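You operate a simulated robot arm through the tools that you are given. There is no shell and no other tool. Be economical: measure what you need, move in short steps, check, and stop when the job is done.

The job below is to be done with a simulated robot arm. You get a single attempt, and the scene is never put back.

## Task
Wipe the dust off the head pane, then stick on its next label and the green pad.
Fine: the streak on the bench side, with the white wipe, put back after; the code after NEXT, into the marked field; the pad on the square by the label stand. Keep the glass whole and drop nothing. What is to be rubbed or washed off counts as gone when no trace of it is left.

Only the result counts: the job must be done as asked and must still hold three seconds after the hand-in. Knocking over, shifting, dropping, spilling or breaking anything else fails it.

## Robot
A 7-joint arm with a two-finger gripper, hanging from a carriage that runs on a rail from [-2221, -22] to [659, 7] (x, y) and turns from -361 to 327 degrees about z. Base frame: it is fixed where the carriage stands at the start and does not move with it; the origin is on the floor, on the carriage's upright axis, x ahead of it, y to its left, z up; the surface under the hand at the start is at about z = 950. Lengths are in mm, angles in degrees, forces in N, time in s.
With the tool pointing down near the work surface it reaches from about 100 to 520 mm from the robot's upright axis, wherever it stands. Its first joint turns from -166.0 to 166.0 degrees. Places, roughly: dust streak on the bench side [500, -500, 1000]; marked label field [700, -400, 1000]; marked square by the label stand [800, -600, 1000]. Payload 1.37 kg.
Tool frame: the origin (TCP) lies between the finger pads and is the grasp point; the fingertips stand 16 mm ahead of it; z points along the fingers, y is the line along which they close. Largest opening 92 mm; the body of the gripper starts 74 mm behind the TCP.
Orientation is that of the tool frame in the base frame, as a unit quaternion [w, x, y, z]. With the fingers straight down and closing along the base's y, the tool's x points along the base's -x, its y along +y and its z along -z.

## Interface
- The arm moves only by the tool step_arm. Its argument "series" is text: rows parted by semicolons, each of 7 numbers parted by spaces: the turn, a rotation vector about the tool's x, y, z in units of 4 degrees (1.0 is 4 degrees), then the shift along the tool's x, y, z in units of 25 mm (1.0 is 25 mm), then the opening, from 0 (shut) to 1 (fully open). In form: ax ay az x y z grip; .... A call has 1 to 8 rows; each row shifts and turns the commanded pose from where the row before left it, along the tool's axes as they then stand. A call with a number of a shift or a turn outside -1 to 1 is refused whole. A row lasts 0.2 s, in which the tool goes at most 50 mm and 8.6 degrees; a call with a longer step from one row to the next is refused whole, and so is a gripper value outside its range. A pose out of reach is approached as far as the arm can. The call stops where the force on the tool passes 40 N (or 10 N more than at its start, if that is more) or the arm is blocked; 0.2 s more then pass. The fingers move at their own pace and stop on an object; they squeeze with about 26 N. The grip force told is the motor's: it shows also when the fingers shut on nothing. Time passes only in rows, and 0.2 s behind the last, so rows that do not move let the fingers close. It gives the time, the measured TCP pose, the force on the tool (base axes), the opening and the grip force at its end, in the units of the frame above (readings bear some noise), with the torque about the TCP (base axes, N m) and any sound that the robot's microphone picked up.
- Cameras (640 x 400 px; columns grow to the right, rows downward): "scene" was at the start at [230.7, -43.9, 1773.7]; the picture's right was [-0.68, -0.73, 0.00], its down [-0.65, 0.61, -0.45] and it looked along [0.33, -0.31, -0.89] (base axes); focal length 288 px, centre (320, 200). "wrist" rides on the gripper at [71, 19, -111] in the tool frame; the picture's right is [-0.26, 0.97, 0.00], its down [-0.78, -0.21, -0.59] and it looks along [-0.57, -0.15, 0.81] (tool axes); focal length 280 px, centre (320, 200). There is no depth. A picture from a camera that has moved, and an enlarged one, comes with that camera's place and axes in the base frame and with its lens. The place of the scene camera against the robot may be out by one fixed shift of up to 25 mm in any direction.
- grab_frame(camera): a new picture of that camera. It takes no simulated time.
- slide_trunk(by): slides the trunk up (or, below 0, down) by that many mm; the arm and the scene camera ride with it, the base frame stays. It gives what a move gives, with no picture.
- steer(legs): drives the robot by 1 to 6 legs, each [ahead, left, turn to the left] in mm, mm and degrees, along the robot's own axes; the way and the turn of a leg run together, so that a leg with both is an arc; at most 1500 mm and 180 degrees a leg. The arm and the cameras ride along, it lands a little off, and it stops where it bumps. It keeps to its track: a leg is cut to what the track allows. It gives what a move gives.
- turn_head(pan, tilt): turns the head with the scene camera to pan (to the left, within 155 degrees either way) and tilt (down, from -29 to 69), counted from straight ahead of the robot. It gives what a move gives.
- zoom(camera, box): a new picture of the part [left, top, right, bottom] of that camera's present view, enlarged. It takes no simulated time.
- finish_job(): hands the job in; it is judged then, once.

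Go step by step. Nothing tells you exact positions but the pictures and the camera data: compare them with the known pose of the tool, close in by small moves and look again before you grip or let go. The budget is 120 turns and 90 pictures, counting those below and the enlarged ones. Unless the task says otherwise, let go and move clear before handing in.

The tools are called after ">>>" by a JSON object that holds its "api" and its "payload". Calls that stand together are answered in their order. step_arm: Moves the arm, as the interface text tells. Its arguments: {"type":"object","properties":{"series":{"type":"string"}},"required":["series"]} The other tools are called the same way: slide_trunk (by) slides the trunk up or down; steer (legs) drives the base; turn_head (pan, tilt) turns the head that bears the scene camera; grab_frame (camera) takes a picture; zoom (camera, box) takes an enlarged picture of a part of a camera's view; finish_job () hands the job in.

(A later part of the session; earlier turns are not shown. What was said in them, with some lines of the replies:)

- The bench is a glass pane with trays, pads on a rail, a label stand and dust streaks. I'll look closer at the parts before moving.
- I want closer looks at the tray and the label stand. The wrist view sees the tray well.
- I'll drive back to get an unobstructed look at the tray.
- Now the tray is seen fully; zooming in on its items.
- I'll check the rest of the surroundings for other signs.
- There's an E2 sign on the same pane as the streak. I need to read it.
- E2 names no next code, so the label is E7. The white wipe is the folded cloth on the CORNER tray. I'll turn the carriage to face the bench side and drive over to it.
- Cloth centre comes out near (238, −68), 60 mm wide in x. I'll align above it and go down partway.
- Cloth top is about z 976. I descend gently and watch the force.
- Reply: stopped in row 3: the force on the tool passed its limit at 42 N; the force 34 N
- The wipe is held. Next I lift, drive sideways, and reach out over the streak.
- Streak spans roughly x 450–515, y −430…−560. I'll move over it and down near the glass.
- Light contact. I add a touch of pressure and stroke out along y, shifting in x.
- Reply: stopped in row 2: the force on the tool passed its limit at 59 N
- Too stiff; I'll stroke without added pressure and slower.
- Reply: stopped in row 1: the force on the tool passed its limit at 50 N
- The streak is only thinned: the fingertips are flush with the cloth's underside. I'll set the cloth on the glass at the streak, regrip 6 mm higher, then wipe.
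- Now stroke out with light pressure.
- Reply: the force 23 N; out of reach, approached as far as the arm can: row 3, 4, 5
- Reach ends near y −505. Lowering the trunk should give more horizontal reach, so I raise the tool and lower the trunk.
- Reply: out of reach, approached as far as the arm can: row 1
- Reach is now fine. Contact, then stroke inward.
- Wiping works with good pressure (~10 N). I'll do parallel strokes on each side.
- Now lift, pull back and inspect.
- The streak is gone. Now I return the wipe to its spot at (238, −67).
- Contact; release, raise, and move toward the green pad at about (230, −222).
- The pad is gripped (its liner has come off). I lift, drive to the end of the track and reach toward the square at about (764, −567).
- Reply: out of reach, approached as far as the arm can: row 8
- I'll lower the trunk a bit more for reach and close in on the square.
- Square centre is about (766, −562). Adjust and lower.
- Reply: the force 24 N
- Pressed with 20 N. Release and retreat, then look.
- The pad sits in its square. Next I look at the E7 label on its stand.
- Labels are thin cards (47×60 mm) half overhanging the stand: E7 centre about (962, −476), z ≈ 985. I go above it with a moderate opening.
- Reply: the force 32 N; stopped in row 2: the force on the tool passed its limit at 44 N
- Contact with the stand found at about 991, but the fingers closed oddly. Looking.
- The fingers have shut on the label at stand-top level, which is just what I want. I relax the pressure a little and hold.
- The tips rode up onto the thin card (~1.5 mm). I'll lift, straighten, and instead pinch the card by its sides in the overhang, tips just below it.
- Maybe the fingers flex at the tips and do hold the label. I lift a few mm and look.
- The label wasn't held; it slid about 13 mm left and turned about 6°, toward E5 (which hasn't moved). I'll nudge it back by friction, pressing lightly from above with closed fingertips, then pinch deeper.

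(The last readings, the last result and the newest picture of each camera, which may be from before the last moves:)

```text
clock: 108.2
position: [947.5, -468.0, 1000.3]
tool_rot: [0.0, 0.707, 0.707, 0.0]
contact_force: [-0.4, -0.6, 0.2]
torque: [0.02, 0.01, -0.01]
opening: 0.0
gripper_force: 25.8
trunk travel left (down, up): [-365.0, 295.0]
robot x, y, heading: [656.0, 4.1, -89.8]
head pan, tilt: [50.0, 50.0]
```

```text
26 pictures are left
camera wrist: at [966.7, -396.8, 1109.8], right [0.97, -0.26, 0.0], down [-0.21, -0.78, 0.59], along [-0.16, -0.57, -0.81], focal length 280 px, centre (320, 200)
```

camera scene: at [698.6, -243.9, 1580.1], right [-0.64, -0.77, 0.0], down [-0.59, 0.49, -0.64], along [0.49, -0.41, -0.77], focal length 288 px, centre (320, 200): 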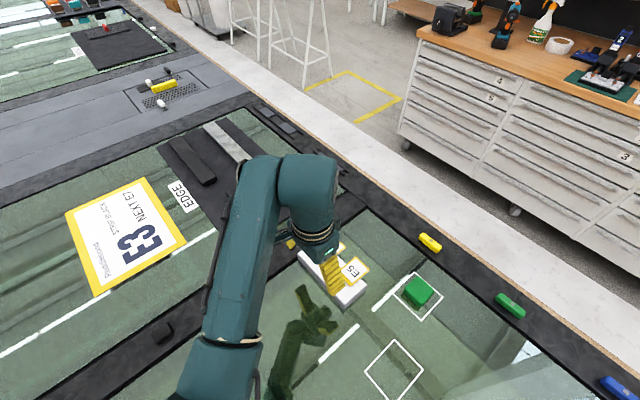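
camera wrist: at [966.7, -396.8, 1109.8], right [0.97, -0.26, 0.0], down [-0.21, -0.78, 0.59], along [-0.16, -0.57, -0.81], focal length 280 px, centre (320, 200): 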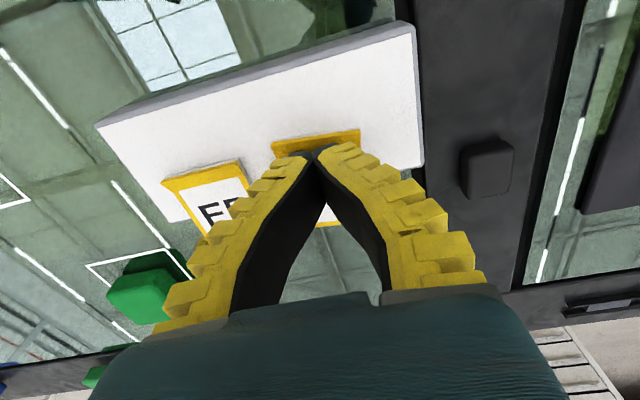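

>>> {"api": "step_arm", "payload": {"series": "0 0 0 0 0 0.12 0;0 0 0 0 0 0.04 0;0 0 0 0 0 0 0"}}

>>> {"api": "step_arm", "payload": {"series": "0 0 0 0 0 0.05 0;0 0 0 0 0 0 0"}}

```text
clock: 109.0
position: [946.0, -467.2, 995.6]
tool_rot: [0.0, 0.708, 0.707, -0.001]
contact_force: [0.3, -0.2, -0.2]
torque: [-0.01, 0.0, 0.01]
opening: 0.0
gripper_force: 25.6
trunk travel left (down, up): [-365.0, 295.0]
robot x, y, heading: [653.8, 7.4, -90.1]
head pan, tilt: [50.0, 50.0]
```

```text
clock: 109.6
position: [946.5, -467.3, 993.9]
tool_rot: [0.0, 0.708, 0.707, -0.001]
contact_force: [-0.3, -0.6, 0.4]
torque: [-0.01, 0.02, 0.0]
opening: 0.0
gripper_force: 25.7
trunk travel left (down, up): [-365.0, 295.0]
robot x, y, heading: [653.9, 4.2, -89.7]
head pan, tilt: [50.0, 50.0]
```

>>> {"api": "step_arm", "payload": {"series": "0 0 0 0 0 0.04 0;0 0 0 0 0 0 0"}}

```text
clock: 110.2
position: [947.4, -466.6, 993.8]
tool_rot: [0.0, 0.707, 0.707, -0.001]
contact_force: [-0.3, -0.2, 0.9]
torque: [-0.01, -0.02, 0.01]
opening: 5.9
gripper_force: 26.5
trunk travel left (down, up): [-365.0, 295.0]
robot x, y, heading: [654.6, 2.9, -89.9]
head pan, tilt: [50.0, 50.0]
```

>>> {"api": "step_arm", "payload": {"series": "0 0 0 0 0 0.03 0;0 0 0 0 0 0 0"}}

```text
clock: 110.8
position: [947.0, -466.8, 992.2]
tool_rot: [0.001, 0.707, 0.707, -0.002]
contact_force: [-0.4, 0.7, 3.3]
torque: [0.01, -0.02, 0.02]
opening: 6.0
gripper_force: 25.7
trunk travel left (down, up): [-365.0, 295.0]
robot x, y, heading: [652.7, 8.4, -90.1]
head pan, tilt: [50.0, 50.0]
```

Light contact (3 N). Drag +x about 17 mm with a 6° counter-turn.

>>> {"api": "step_arm", "payload": {"series": "0 0 0 0 0 0.02 0;0 0 -0.25 0 0.12 0 0;0 0 -0.25 0 0.12 0 0;0 0 -0.25 0 0.12 0 0;0 0 -0.25 0 0.12 0 0;0 0 -0.25 0 0.12 0 0;0 0 -0.25 0 0.08 0 0;0 0 0 0 0 0 0"}}

>>> {"api": "grab_frame", "payload": {"camera": "wrist"}}

```text
clock: 112.6
position: [963.6, -468.4, 991.3]
tool_rot: [0.002, 0.669, 0.743, -0.001]
contact_force: [-4.4, -1.4, 10.8]
torque: [0.01, 0.04, -0.02]
opening: 6.0
gripper_force: 25.7
trunk travel left (down, up): [-365.0, 295.0]
robot x, y, heading: [654.5, 4.4, -90.1]
head pan, tilt: [50.0, 50.0]
```

```text
25 pictures are left
camera wrist: at [975.2, -395.5, 1101.5], right [0.99, -0.16, 0.0], down [-0.13, -0.8, 0.59], along [-0.09, -0.58, -0.81], focal length 280 px, centre (320, 200)
```

wrist: 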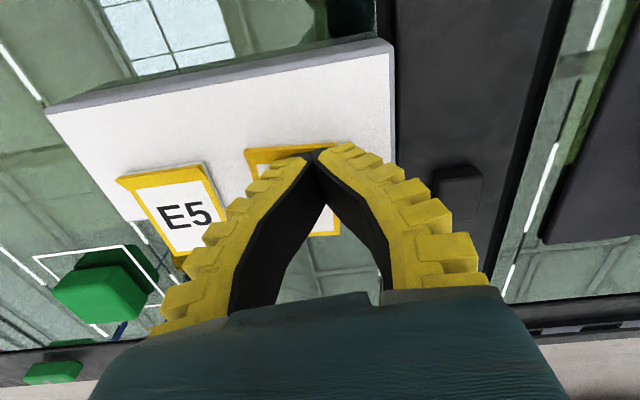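

It moved back about 6 mm, making a gap wide enough (~22 mm) for a finger. Lift, align to the label's yaw, and set over the overhang.

>>> {"api": "step_arm", "payload": {"series": "0 0 0 0 0 -0.2 0;0 0 0 0 0 -0.5 0;0 0 0.85 0 0 0 0.3;0 0 0.85 0 0 0 0.58;0 0 0.8 -0.6 0 0 0.58;0 0 0 -0.62 -0.5 0 0.58;0 0 0 0 0 0 0.58;0 0 0 0 0 0 0.58"}}

>>> {"api": "grab_frame", "payload": {"camera": "wrist"}}

```text
clock: 114.4
position: [950.3, -496.0, 1006.7]
tool_rot: [0.0, 0.731, 0.682, -0.001]
contact_force: [0.7, -0.4, 0.0]
torque: [-0.02, -0.02, 0.01]
opening: 56.2
gripper_force: 1.6
trunk travel left (down, up): [-365.0, 295.0]
robot x, y, heading: [654.5, 5.9, -89.9]
head pan, tilt: [50.0, 50.0]
```

```text
24 pictures are left
camera wrist: at [974.0, -427.7, 1117.2], right [0.94, -0.33, 0.0], down [-0.26, -0.76, 0.59], along [-0.19, -0.56, -0.81], focal length 280 px, centre (320, 200)
```

wrist: 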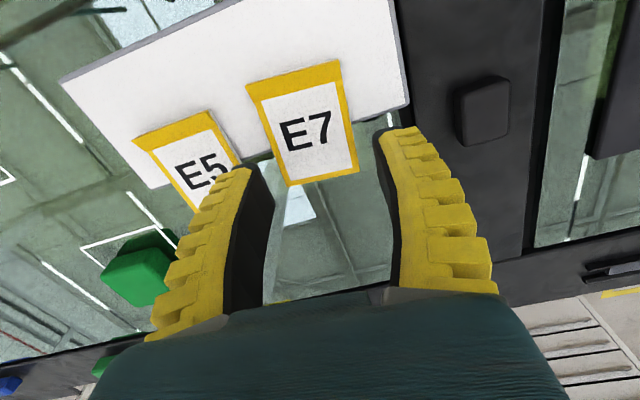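

>>> {"api": "step_arm", "payload": {"series": "0 0 0 -0.18 -0.06 0.2 0.58;0 0 0 0 0 0.3 0.58;0 0 0 0 0 0.2 0.58;0 0 0 0 0 0 0.58"}}

>>> {"api": "zoom", "payload": {"camera": "wrist", "box": [160, 60, 440, 260]}}

>>> {"api": "zoom", "payload": {"camera": "scene", "box": [280, 210, 400, 300]}}

```text
clock: 115.4
position: [947.3, -501.7, 991.0]
tool_rot: [0.001, 0.731, 0.682, -0.001]
contact_force: [1.3, -0.5, 1.3]
torque: [-0.02, 0.07, -0.01]
opening: 55.3
gripper_force: 1.5
trunk travel left (down, up): [-365.0, 295.0]
robot x, y, heading: [655.9, 6.9, -89.6]
head pan, tilt: [50.0, 50.0]
```

```text
2.00 times, centred on (300, 160) of wrist
camera zoom: at [972.3, -432.3, 1100.6], right [0.94, -0.33, 0.0], down [-0.27, -0.76, 0.59], along [-0.19, -0.56, -0.81], focal length 561 px, centre (360, 280)
```

zoom: 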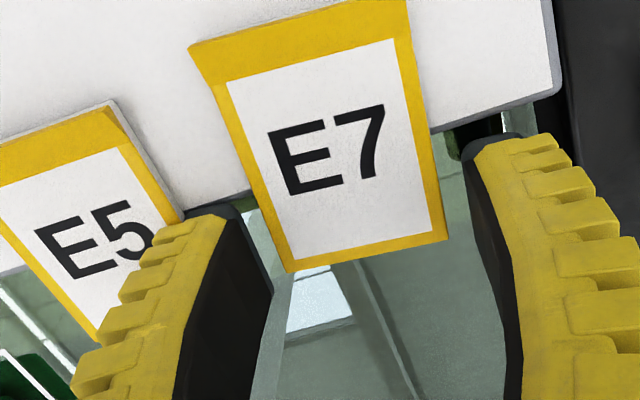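

```text
4.44 times, centred on (340, 255) of scene
camera zoom: at [698.8, -244.0, 1580.2], right [-0.64, -0.77, 0.0], down [-0.59, 0.49, -0.64], along [0.49, -0.41, -0.77], focal length 1280 px, centre (231, -44)
```

zoom: 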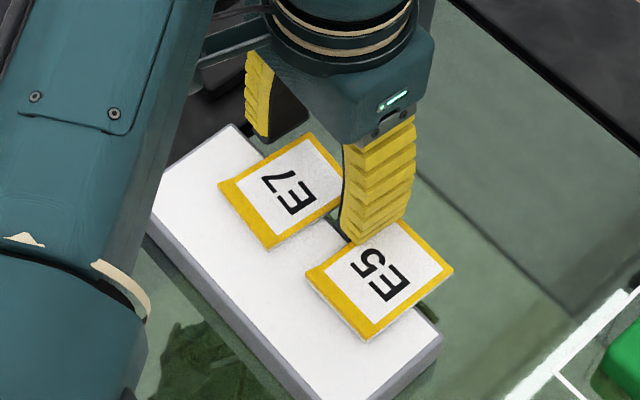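

Left finger runs close to E5; I narrow the opening slightly before going lower.

>>> {"api": "step_arm", "payload": {"series": "0 0 0 0.04 0 -0.1 0.52;0 0 0 0 0 0 0.52;0 0 0 0 0 0 0.52"}}

>>> {"api": "zoom", "payload": {"camera": "wrist", "box": [160, 60, 440, 260]}}

```text
clock: 116.2
position: [947.5, -500.3, 993.2]
tool_rot: [0.0, 0.731, 0.682, -0.001]
contact_force: [-0.3, 1.1, 0.5]
torque: [0.01, 0.03, -0.01]
opening: 50.7
gripper_force: 2.7
trunk travel left (down, up): [-365.0, 295.0]
robot x, y, heading: [653.2, 3.4, -89.8]
head pan, tilt: [50.0, 50.0]
```

```text
2.00 times, centred on (300, 160) of wrist
camera zoom: at [971.2, -431.2, 1103.3], right [0.94, -0.33, 0.0], down [-0.26, -0.76, 0.59], along [-0.19, -0.56, -0.81], focal length 561 px, centre (360, 280)
```

zoom: 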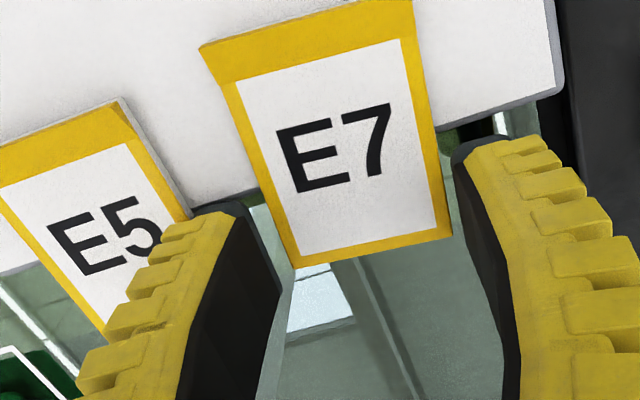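

>>> {"api": "step_arm", "payload": {"series": "0 0 0 0 0.12 0 0.52;0 0 0 0 0 0.15 0.52;0 0 0 0 0 0.1 0.52;0 0 0 0 0 0.08 0.52;0 0 0 0 0 0.08 0.52;0 0 0 0 0 0 0.52"}}

>>> {"api": "zoom", "payload": {"camera": "wrist", "box": [160, 60, 440, 260]}}

```text
clock: 117.6
position: [952.3, -503.9, 982.7]
tool_rot: [0.002, 0.732, 0.682, -0.002]
contact_force: [0.1, -7.3, 5.8]
torque: [0.06, 0.22, 0.24]
opening: 50.5
gripper_force: 1.8
trunk travel left (down, up): [-365.0, 295.0]
robot x, y, heading: [652.2, 6.7, -90.1]
head pan, tilt: [50.0, 50.0]
```

```text
2.00 times, centred on (300, 160) of wrist
camera zoom: at [975.5, -433.4, 1094.3], right [0.94, -0.33, 0.0], down [-0.27, -0.76, 0.59], along [-0.19, -0.56, -0.81], focal length 561 px, centre (360, 280)
```

zoom: 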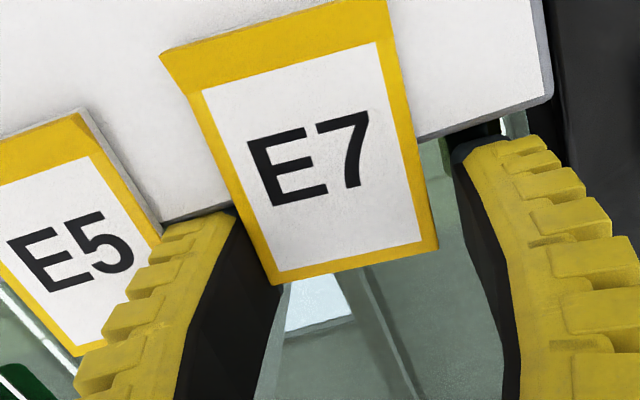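

Touching the stand's front slightly; back off 2.5 mm in y, then close.

>>> {"api": "step_arm", "payload": {"series": "0 0 0 -0.1 -0.03 0 0.52;0 0 0 0 0 0 0.52"}}

>>> {"api": "step_arm", "payload": {"series": "0 0 0 0 0 0 0.45;0 0 0 0 0 0 0.4;0 0 0 0 0 0 0.4;0 0 0 0 0 0 0.4"}}

>>> {"api": "zoom", "payload": {"camera": "wrist", "box": [160, 60, 440, 260]}}

```text
clock: 118.2
position: [950.2, -501.7, 982.4]
tool_rot: [0.0, 0.731, 0.683, -0.001]
contact_force: [2.8, 0.2, 0.3]
torque: [0.0, 0.05, 0.07]
opening: 49.6
gripper_force: 0.9
trunk travel left (down, up): [-365.0, 295.0]
robot x, y, heading: [657.9, 5.5, -90.0]
head pan, tilt: [50.0, 50.0]
```

```text
clock: 119.2
position: [950.8, -502.6, 983.6]
tool_rot: [0.0, 0.732, 0.682, -0.002]
contact_force: [-0.4, 0.2, -0.4]
torque: [0.01, 0.01, -0.02]
opening: 39.3
gripper_force: 14.3
trunk travel left (down, up): [-365.0, 295.0]
robot x, y, heading: [654.6, 8.8, -89.8]
head pan, tilt: [50.0, 50.0]
```

```text
2.00 times, centred on (300, 160) of wrist
camera zoom: at [974.2, -434.2, 1093.4], right [0.94, -0.33, 0.0], down [-0.26, -0.76, 0.59], along [-0.19, -0.56, -0.81], focal length 561 px, centre (360, 280)
```

zoom: 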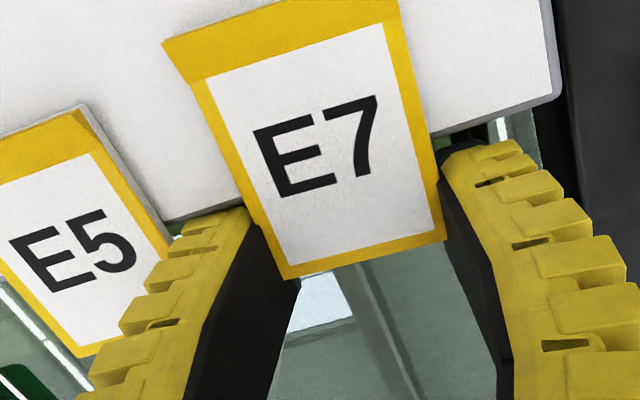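

>>> {"api": "step_arm", "payload": {"series": "0 0 0 0 0 0 0.3;0 0 0 0 0 0 0.3;0 0 0 0 0 0 0.3"}}

```text
clock: 120.0
position: [950.8, -502.5, 983.0]
tool_rot: [0.0, 0.731, 0.682, 0.0]
contact_force: [-0.6, -0.9, 0.4]
torque: [0.01, -0.01, -0.02]
opening: 31.0
gripper_force: 25.8
trunk travel left (down, up): [-365.0, 295.0]
robot x, y, heading: [660.1, 8.2, -90.0]
head pan, tilt: [50.0, 50.0]
```

>>> {"api": "step_arm", "payload": {"series": "0 0 0 0 0 -0.06 0.3;0 0 0 0 0 -0.12 0.3;0 0 0 0 0 -0.12 0.3;0 0 0 0 0 0 0.3"}}

>>> {"api": "zoom", "payload": {"camera": "wrist", "box": [160, 60, 440, 260]}}

```text
clock: 121.0
position: [950.4, -502.6, 991.6]
tool_rot: [0.0, 0.732, 0.682, -0.001]
contact_force: [-0.6, -0.4, -0.6]
torque: [0.01, 0.01, -0.04]
opening: 29.9
gripper_force: 26.0
trunk travel left (down, up): [-365.0, 295.0]
robot x, y, heading: [657.1, 7.0, -90.0]
head pan, tilt: [50.0, 50.0]
```

```text
2.00 times, centred on (300, 160) of wrist
camera zoom: at [974.5, -433.4, 1101.4], right [0.94, -0.33, 0.0], down [-0.26, -0.76, 0.59], along [-0.19, -0.56, -0.81], focal length 561 px, centre (360, 280)
```

zoom: 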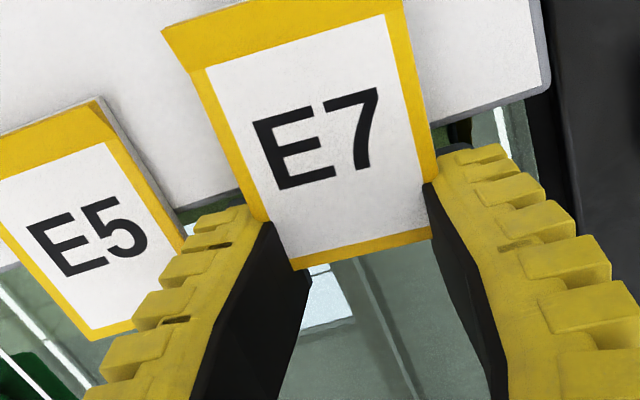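

E7 is held (it stayed with the hand while E5 stayed put). Lift and carry to the marked field.

>>> {"api": "step_arm", "payload": {"series": "0 0 0 0 0 -0.5 0.3;0 0 0 0 0 -0.8 0.3;0 0 -0.5 0 0 -0.6 0.3;0 0 -0.5 0.4 -1 0 0.3;0 0 0 0.4 -1 0 0.3;0 0 0 0.4 -1 0 0.3;0 0 0 0.4 -1 0 0.3;0 0 0 0.4 -1 0 0.3"}}

>>> {"api": "step_arm", "payload": {"series": "0 0 0 0.4 -1 0 0.3;0 0 0 0.4 -1 0 0.3;0 0 0 0.4 -1 0 0.3;0 0 0 0.4 -0.9 0 0.3;0 0 0 0 0 0 0.3"}}

>>> {"api": "grab_frame", "payload": {"camera": "wrist"}}

```text
clock: 122.8
position: [825.1, -448.7, 1039.6]
tool_rot: [-0.001, 0.707, 0.707, -0.001]
contact_force: [-0.1, 0.0, 0.1]
torque: [-0.01, 0.01, -0.01]
opening: 28.7
gripper_force: 26.0
trunk travel left (down, up): [-365.0, 295.0]
robot x, y, heading: [653.2, 6.9, -89.8]
head pan, tilt: [50.0, 50.0]
```

```text
clock: 124.0
position: [728.0, -407.4, 1038.5]
tool_rot: [0.0, 0.707, 0.707, -0.001]
contact_force: [-0.1, 0.4, 0.6]
torque: [0.02, -0.01, 0.05]
opening: 28.8
gripper_force: 26.0
trunk travel left (down, up): [-365.0, 295.0]
robot x, y, heading: [656.9, 5.0, -89.9]
head pan, tilt: [50.0, 50.0]
```

```text
17 pictures are left
camera wrist: at [747.1, -338.2, 1149.3], right [0.97, -0.26, 0.0], down [-0.21, -0.78, 0.59], along [-0.16, -0.57, -0.81], focal length 280 px, centre (320, 200)
```

wrist: 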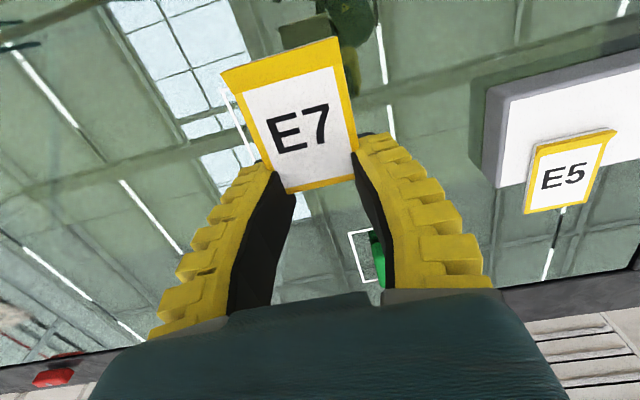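

Field centre works out to about (703.5, −411); the label's centre sits about 23 mm to +y of the TCP. I move so the label is centred and descend.

>>> {"api": "step_arm", "payload": {"series": "0 0 0 -0.55 -0.5 0 0.3;0 0 0 -0.51 -0.44 0.5 0.3;0 0 0 0 0 0.6 0.3;0 0 0 0 0 0.6 0.3;0 0 0 0 0 0.4 0.3;0 0 0 0 0 0 0.3"}}

>>> {"api": "turn_head", "payload": {"pan": 10, "tilt": 60}}

>>> {"api": "grab_frame", "payload": {"camera": "wrist"}}

>>> {"api": "grab_frame", "payload": {"camera": "scene"}}

```text
clock: 125.4
position: [703.5, -436.5, 986.1]
tool_rot: [0.0, 0.707, 0.707, -0.002]
contact_force: [-0.3, 0.0, 0.0]
torque: [0.01, 0.02, 0.0]
opening: 28.7
gripper_force: 25.6
trunk travel left (down, up): [-365.0, 295.0]
robot x, y, heading: [655.0, 2.0, -89.9]
head pan, tilt: [50.0, 50.0]
```

```text
clock: 126.5
position: [704.9, -436.1, 985.9]
tool_rot: [0.0, 0.707, 0.707, -0.001]
contact_force: [0.2, -0.5, 0.1]
torque: [0.03, -0.04, 0.05]
opening: 29.5
gripper_force: 25.5
trunk travel left (down, up): [-365.0, 295.0]
robot x, y, heading: [656.3, 8.6, -89.9]
head pan, tilt: [10.0, 60.0]
```

```text
16 pictures are left
camera wrist: at [723.8, -366.5, 1096.5], right [0.97, -0.26, 0.0], down [-0.21, -0.78, 0.59], along [-0.16, -0.57, -0.81], focal length 280 px, centre (320, 200)
```

wrist: 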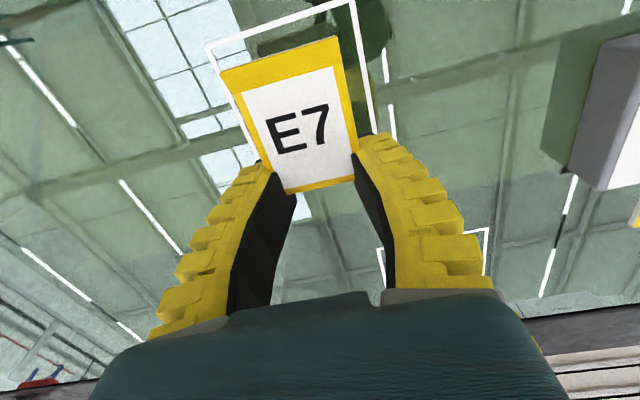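

```text
15 pictures are left
camera scene: at [651.3, -260.1, 1567.5], right [-0.98, -0.18, 0.0], down [-0.15, 0.85, -0.5], along [0.09, -0.49, -0.87], focal length 288 px, centre (320, 200)
```

scene: 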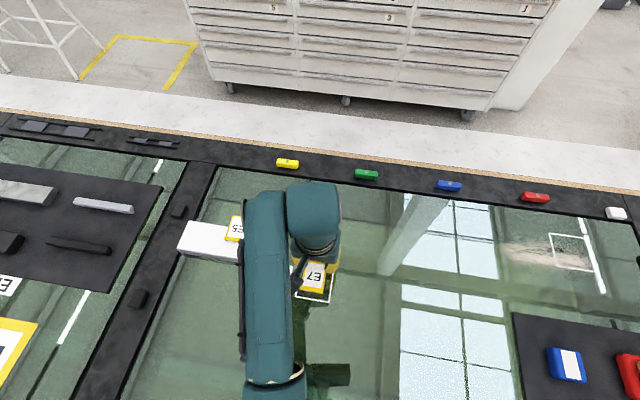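

Label is centred over the field. Lower until the tips nearly touch the glass.

>>> {"api": "step_arm", "payload": {"series": "0 0 0 -0.04 -0.04 0.4 0.3;0 0 0 0 0 0.2 0.3;0 0 0 0 0 0.08 0.3;0 0 0 0 0 0 0.3"}}

>>> {"api": "step_arm", "payload": {"series": "0 0 0 0 0 0.05 0.3;0 0 0 0 0 0 0.3"}}

```text
clock: 127.5
position: [702.8, -439.0, 968.4]
tool_rot: [0.001, 0.707, 0.707, -0.001]
contact_force: [0.5, 0.1, 0.1]
torque: [-0.05, -0.01, 0.03]
opening: 30.0
gripper_force: 25.7
trunk travel left (down, up): [-365.0, 295.0]
robot x, y, heading: [660.2, 9.4, -90.2]
head pan, tilt: [10.0, 60.0]
```

```text
clock: 128.1
position: [703.7, -438.4, 966.8]
tool_rot: [0.0, 0.707, 0.707, -0.002]
contact_force: [-0.7, -0.3, -0.1]
torque: [0.02, 0.01, -0.03]
opening: 30.3
gripper_force: 26.2
trunk travel left (down, up): [-365.0, 295.0]
robot x, y, heading: [653.3, 2.4, -90.0]
head pan, tilt: [10.0, 60.0]
```

>>> {"api": "step_arm", "payload": {"series": "0 0 0 0.04 0 0.05 0.3;0 0 0 0 0 0 0.3"}}

>>> {"api": "step_arm", "payload": {"series": "0 0 0 0 0 0.04 0.3;0 0 0 0 0 0 0.3"}}

>>> {"api": "zoom", "payload": {"camera": "wrist", "box": [180, 0, 460, 200]}}

```text
clock: 128.7
position: [703.5, -437.7, 967.0]
tool_rot: [0.0, 0.707, 0.707, -0.001]
contact_force: [0.0, 0.5, -0.1]
torque: [-0.01, 0.02, -0.01]
opening: 30.7
gripper_force: 25.6
trunk travel left (down, up): [-365.0, 295.0]
robot x, y, heading: [656.0, 7.9, -89.8]
head pan, tilt: [10.0, 60.0]
```

```text
clock: 129.3
position: [702.9, -438.6, 966.1]
tool_rot: [0.0, 0.707, 0.707, -0.001]
contact_force: [-1.6, 1.5, 3.5]
torque: [0.03, 0.12, 0.0]
opening: 32.7
gripper_force: 25.9
trunk travel left (down, up): [-365.0, 295.0]
robot x, y, heading: [654.7, 5.0, -89.6]
head pan, tilt: [10.0, 60.0]
```

```text
2.00 times, centred on (320, 100) of wrist
camera zoom: at [721.6, -367.4, 1075.9], right [0.96, -0.26, 0.0], down [-0.21, -0.78, 0.59], along [-0.16, -0.57, -0.81], focal length 561 px, centre (320, 400)
```

zoom: 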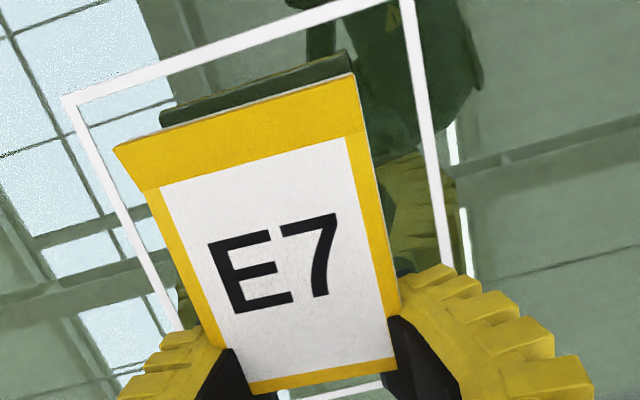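

Tips touch the glass. I open slowly to lay the label down.

>>> {"api": "step_arm", "payload": {"series": "0 0 0 0 0 0 0.36;0 0 0 0 0 0 0.4;0 0 0 0 0 0 0.43;0 0 0 0 0 0 0.45;0 0 0 0 0 0 0.47;0 0 0 0 0 0 0.49;0 0 0 0 0 0 0.52"}}

>>> {"api": "zoom", "payload": {"camera": "wrist", "box": [180, 0, 460, 200]}}

```text
clock: 130.9
position: [702.1, -437.9, 966.3]
tool_rot: [0.001, 0.707, 0.707, -0.001]
contact_force: [-0.4, -0.7, 6.8]
torque: [0.01, -0.02, -0.03]
opening: 48.9
gripper_force: 0.1
trunk travel left (down, up): [-365.0, 295.0]
robot x, y, heading: [653.7, 2.5, -90.0]
head pan, tilt: [10.0, 60.0]
```

```text
2.00 times, centred on (320, 100) of wrist
camera zoom: at [721.9, -367.8, 1075.8], right [0.96, -0.26, 0.0], down [-0.21, -0.78, 0.59], along [-0.16, -0.57, -0.81], focal length 561 px, centre (320, 400)
```

zoom: 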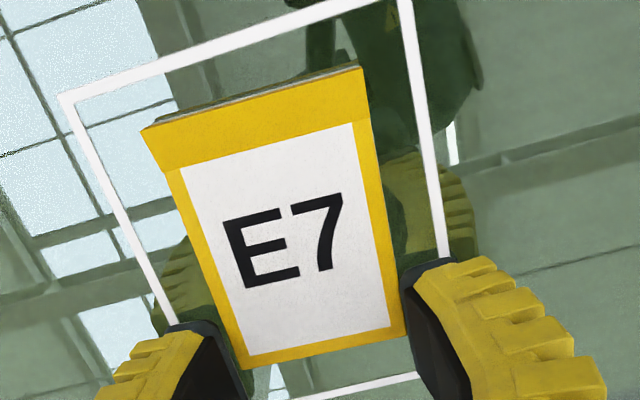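

The label lies flat and centred. I raise and then press it down with closed fingertips.

>>> {"api": "step_arm", "payload": {"series": "0 0 0 0 0 -0.02 0.56;0 0 0 0 0 -0.2 0.58;0 0 0 0 0 -0.6 0.58;0 0 0 0.6 0 0 0.2;0 0 0 0.46 0 0 0;0 0 0 0 0 0 0;0 0 0 0 0 0 0;0 0 0 0 0 0.4 0"}}

>>> {"api": "step_arm", "payload": {"series": "0 0 0 0 0 0.1 0;0 0 0 0 0 0.08 0;0 0 0 0 0 0 0"}}

```text
clock: 132.7
position: [703.4, -411.3, 976.0]
tool_rot: [0.001, 0.707, 0.707, -0.001]
contact_force: [0.6, -0.4, -0.5]
torque: [-0.02, 0.02, 0.01]
opening: 0.0
gripper_force: 26.4
trunk travel left (down, up): [-365.0, 295.0]
robot x, y, heading: [653.4, 7.4, -90.1]
head pan, tilt: [10.0, 60.0]
```

```text
clock: 133.5
position: [705.2, -412.1, 972.8]
tool_rot: [0.0, 0.707, 0.707, -0.002]
contact_force: [-0.9, -0.6, -0.4]
torque: [0.01, 0.03, -0.02]
opening: 0.0
gripper_force: 26.3
trunk travel left (down, up): [-365.0, 295.0]
robot x, y, heading: [657.0, 7.8, -89.8]
head pan, tilt: [10.0, 60.0]
```

>>> {"api": "step_arm", "payload": {"series": "0 0 0 0 0 0.06 0;0 0 0 0 0 0.04 0;0 0 0 0 0 0 0"}}

>>> {"api": "step_arm", "payload": {"series": "0 0 0 0 0 0.05 0;0 0 0 0 0 0 0"}}

```text
clock: 134.3
position: [705.0, -411.4, 969.3]
tool_rot: [0.0, 0.708, 0.707, -0.001]
contact_force: [-0.4, 0.3, 0.1]
torque: [0.03, -0.02, -0.02]
opening: 0.0
gripper_force: 25.8
trunk travel left (down, up): [-365.0, 295.0]
robot x, y, heading: [651.5, 9.2, -89.8]
head pan, tilt: [10.0, 60.0]
```

```text
clock: 134.9
position: [704.1, -413.1, 967.9]
tool_rot: [0.0, 0.707, 0.707, -0.001]
contact_force: [0.7, 0.9, -0.9]
torque: [0.0, 0.01, 0.04]
opening: 0.0
gripper_force: 26.0
trunk travel left (down, up): [-365.0, 295.0]
robot x, y, heading: [653.2, 9.4, -89.7]
head pan, tilt: [10.0, 60.0]
```

>>> {"api": "step_arm", "payload": {"series": "0 0 0 0 0 0.05 0;0 0 0 0 0 0 0"}}

>>> {"api": "step_arm", "payload": {"series": "0 0 0 0 0 0.03 0;0 0 0 0 0 0 0"}}

```text
clock: 135.5
position: [703.2, -412.7, 967.6]
tool_rot: [0.0, 0.708, 0.706, 0.0]
contact_force: [0.9, 1.1, 0.9]
torque: [0.03, 0.02, 0.04]
opening: 6.0
gripper_force: 26.2
trunk travel left (down, up): [-365.0, 295.0]
robot x, y, heading: [652.6, 10.4, -89.9]
head pan, tilt: [10.0, 60.0]
```

```text
clock: 136.1
position: [704.3, -412.1, 966.7]
tool_rot: [0.0, 0.707, 0.708, -0.001]
contact_force: [-0.2, -0.6, 4.1]
torque: [-0.06, -0.01, 0.01]
opening: 5.9
gripper_force: 25.9
trunk travel left (down, up): [-365.0, 295.0]
robot x, y, heading: [651.6, 11.7, -90.1]
head pan, tilt: [10.0, 60.0]
```

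>>> {"api": "step_arm", "payload": {"series": "0 0 0 0 0 0.03 0;0 0 0 0 0 0.02 0;0 0 0 0 0 0 0;0 0 0 0 0 0 0"}}

>>> {"api": "step_arm", "payload": {"series": "0 0 0 0 0 -0.1 0;0 0 0 0 0 -1 0;0 0 0 0 0 -1 0;0 0 0 0.8 0 -1 0;0 0 0 1 0 0 0.2;0 0 0 1 0 0 0.5;0 0 0 1 0 0 0.8;0 0 0 1 0 0 1"}}

>>> {"api": "grab_frame", "payload": {"camera": "scene"}}

>>> {"api": "grab_frame", "payload": {"camera": "wrist"}}

```text
clock: 137.1
position: [704.0, -412.1, 966.1]
tool_rot: [-0.001, 0.707, 0.707, -0.001]
contact_force: [-1.2, 2.5, 11.0]
torque: [0.03, 0.02, 0.01]
opening: 6.1
gripper_force: 26.0
trunk travel left (down, up): [-365.0, 295.0]
robot x, y, heading: [654.4, 7.6, -89.9]
head pan, tilt: [10.0, 60.0]
```

```text
clock: 138.9
position: [705.7, -301.8, 1012.9]
tool_rot: [0.001, 0.707, 0.707, -0.003]
contact_force: [-0.8, -0.6, 0.3]
torque: [0.01, 0.0, 0.0]
opening: 91.8
gripper_force: 0.0
out of reach, approached as far as the arm can: row 5, 6, 7, 8
trunk travel left (down, up): [-365.0, 295.0]
robot x, y, heading: [655.1, 7.1, -90.0]
head pan, tilt: [10.0, 60.0]
```

```text
12 pictures are left
camera scene: at [651.2, -260.2, 1567.6], right [-0.98, -0.17, 0.0], down [-0.15, 0.85, -0.5], along [0.09, -0.49, -0.87], focal length 288 px, centre (320, 200)
```

scene: 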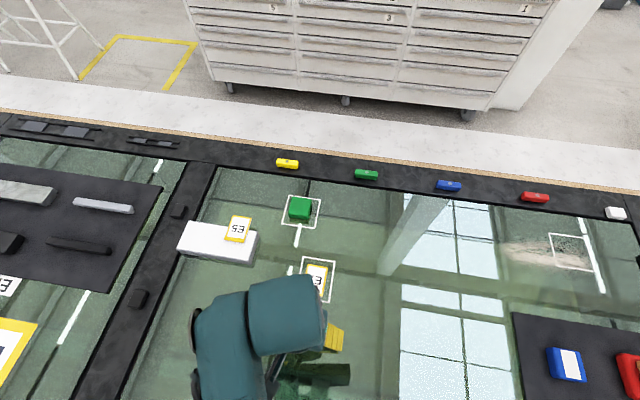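

```text
11 pictures are left
camera wrist: at [724.8, -231.1, 1122.5], right [0.97, -0.26, 0.0], down [-0.21, -0.78, 0.59], along [-0.16, -0.57, -0.81], focal length 280 px, centre (320, 200)
```

wrist: 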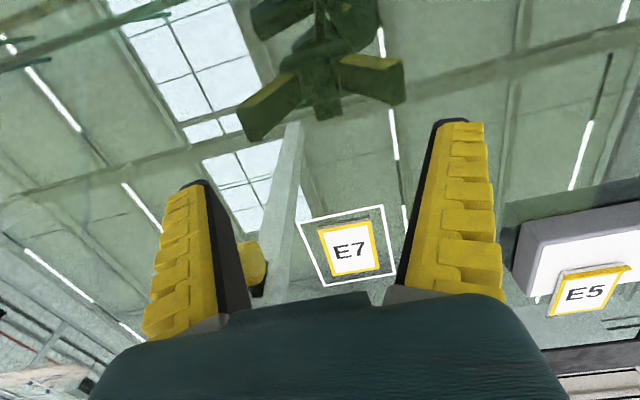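

Label and pad are placed. A last check of the wiped area and the surroundings.

>>> {"api": "zoom", "payload": {"camera": "scene", "box": [260, 180, 560, 360]}}

>>> {"api": "zoom", "payload": {"camera": "wrist", "box": [280, 180, 440, 300]}}

>>> {"api": "turn_head", "payload": {"pan": -40, "tilt": 50}}

>>> {"api": "grab_frame", "payload": {"camera": "scene"}}

```text
2.13 times, centred on (410, 270) of scene
camera zoom: at [651.2, -260.2, 1567.6], right [-0.98, -0.17, 0.0], down [-0.15, 0.85, -0.5], along [0.09, -0.49, -0.87], focal length 614 px, centre (128, 51)
```

zoom: 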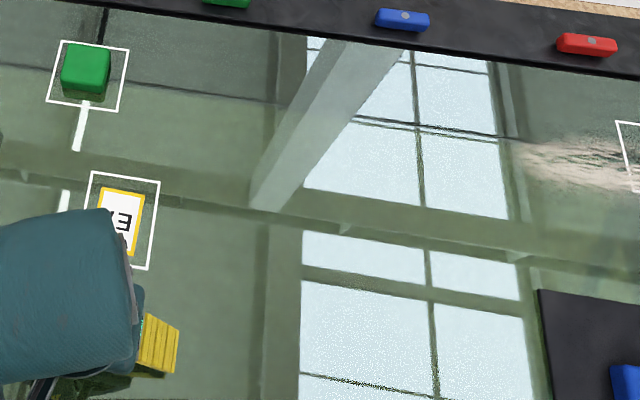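

```text
3.33 times, centred on (360, 240) of wrist
camera zoom: at [724.8, -231.1, 1122.5], right [0.97, -0.26, 0.0], down [-0.21, -0.78, 0.59], along [-0.16, -0.57, -0.81], focal length 935 px, centre (187, 67)
```

zoom: 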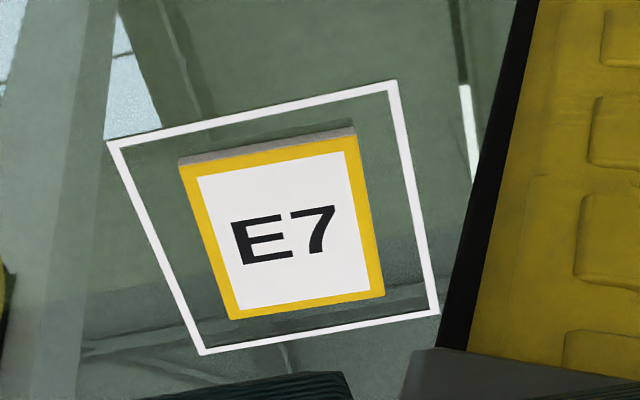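

```text
clock: 140.1
position: [704.7, -302.4, 1012.1]
tool_rot: [0.001, 0.706, 0.708, -0.002]
contact_force: [-0.8, 0.6, -1.1]
torque: [-0.05, 0.01, 0.02]
opening: 91.6
gripper_force: 0.0
trunk travel left (down, up): [-365.0, 295.0]
robot x, y, heading: [654.0, 5.6, -90.0]
head pan, tilt: [-40.0, 50.0]
```

```text
8 pictures are left
camera scene: at [590.2, -253.6, 1580.1], right [-0.77, 0.64, 0.0], down [0.49, 0.59, -0.64], along [-0.41, -0.49, -0.77], focal length 288 px, centre (320, 200)
```

scene: 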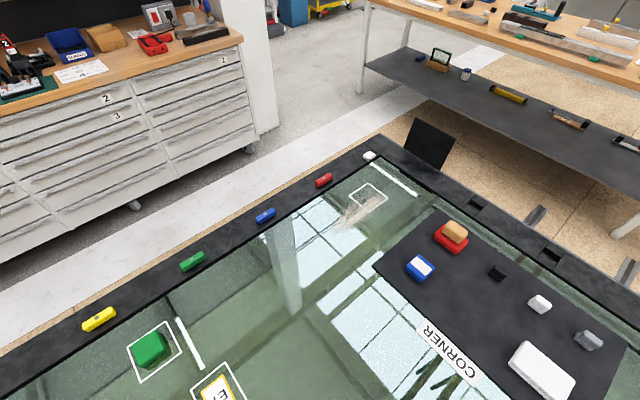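

>>> {"api": "finish_job", "payload": {}}

```text
The job is handed in.
```

I wiped the streak at about (470, −485) on the bench side until no trace showed, and put the white wipe back on its tray. The E7 label is in the marked field and the green pad is on the square by the label stand; I pressed both down, then released them.

- **E7 label:** my first attempts to pick it up nudged it about 13 mm on its stand. E5 did not appear to move, and E7 was then gripped and placed with margin on all sides.
- **Other mark:** there is a second tan streak near (200, −570). I left it, since the place you gave matched the first streak.
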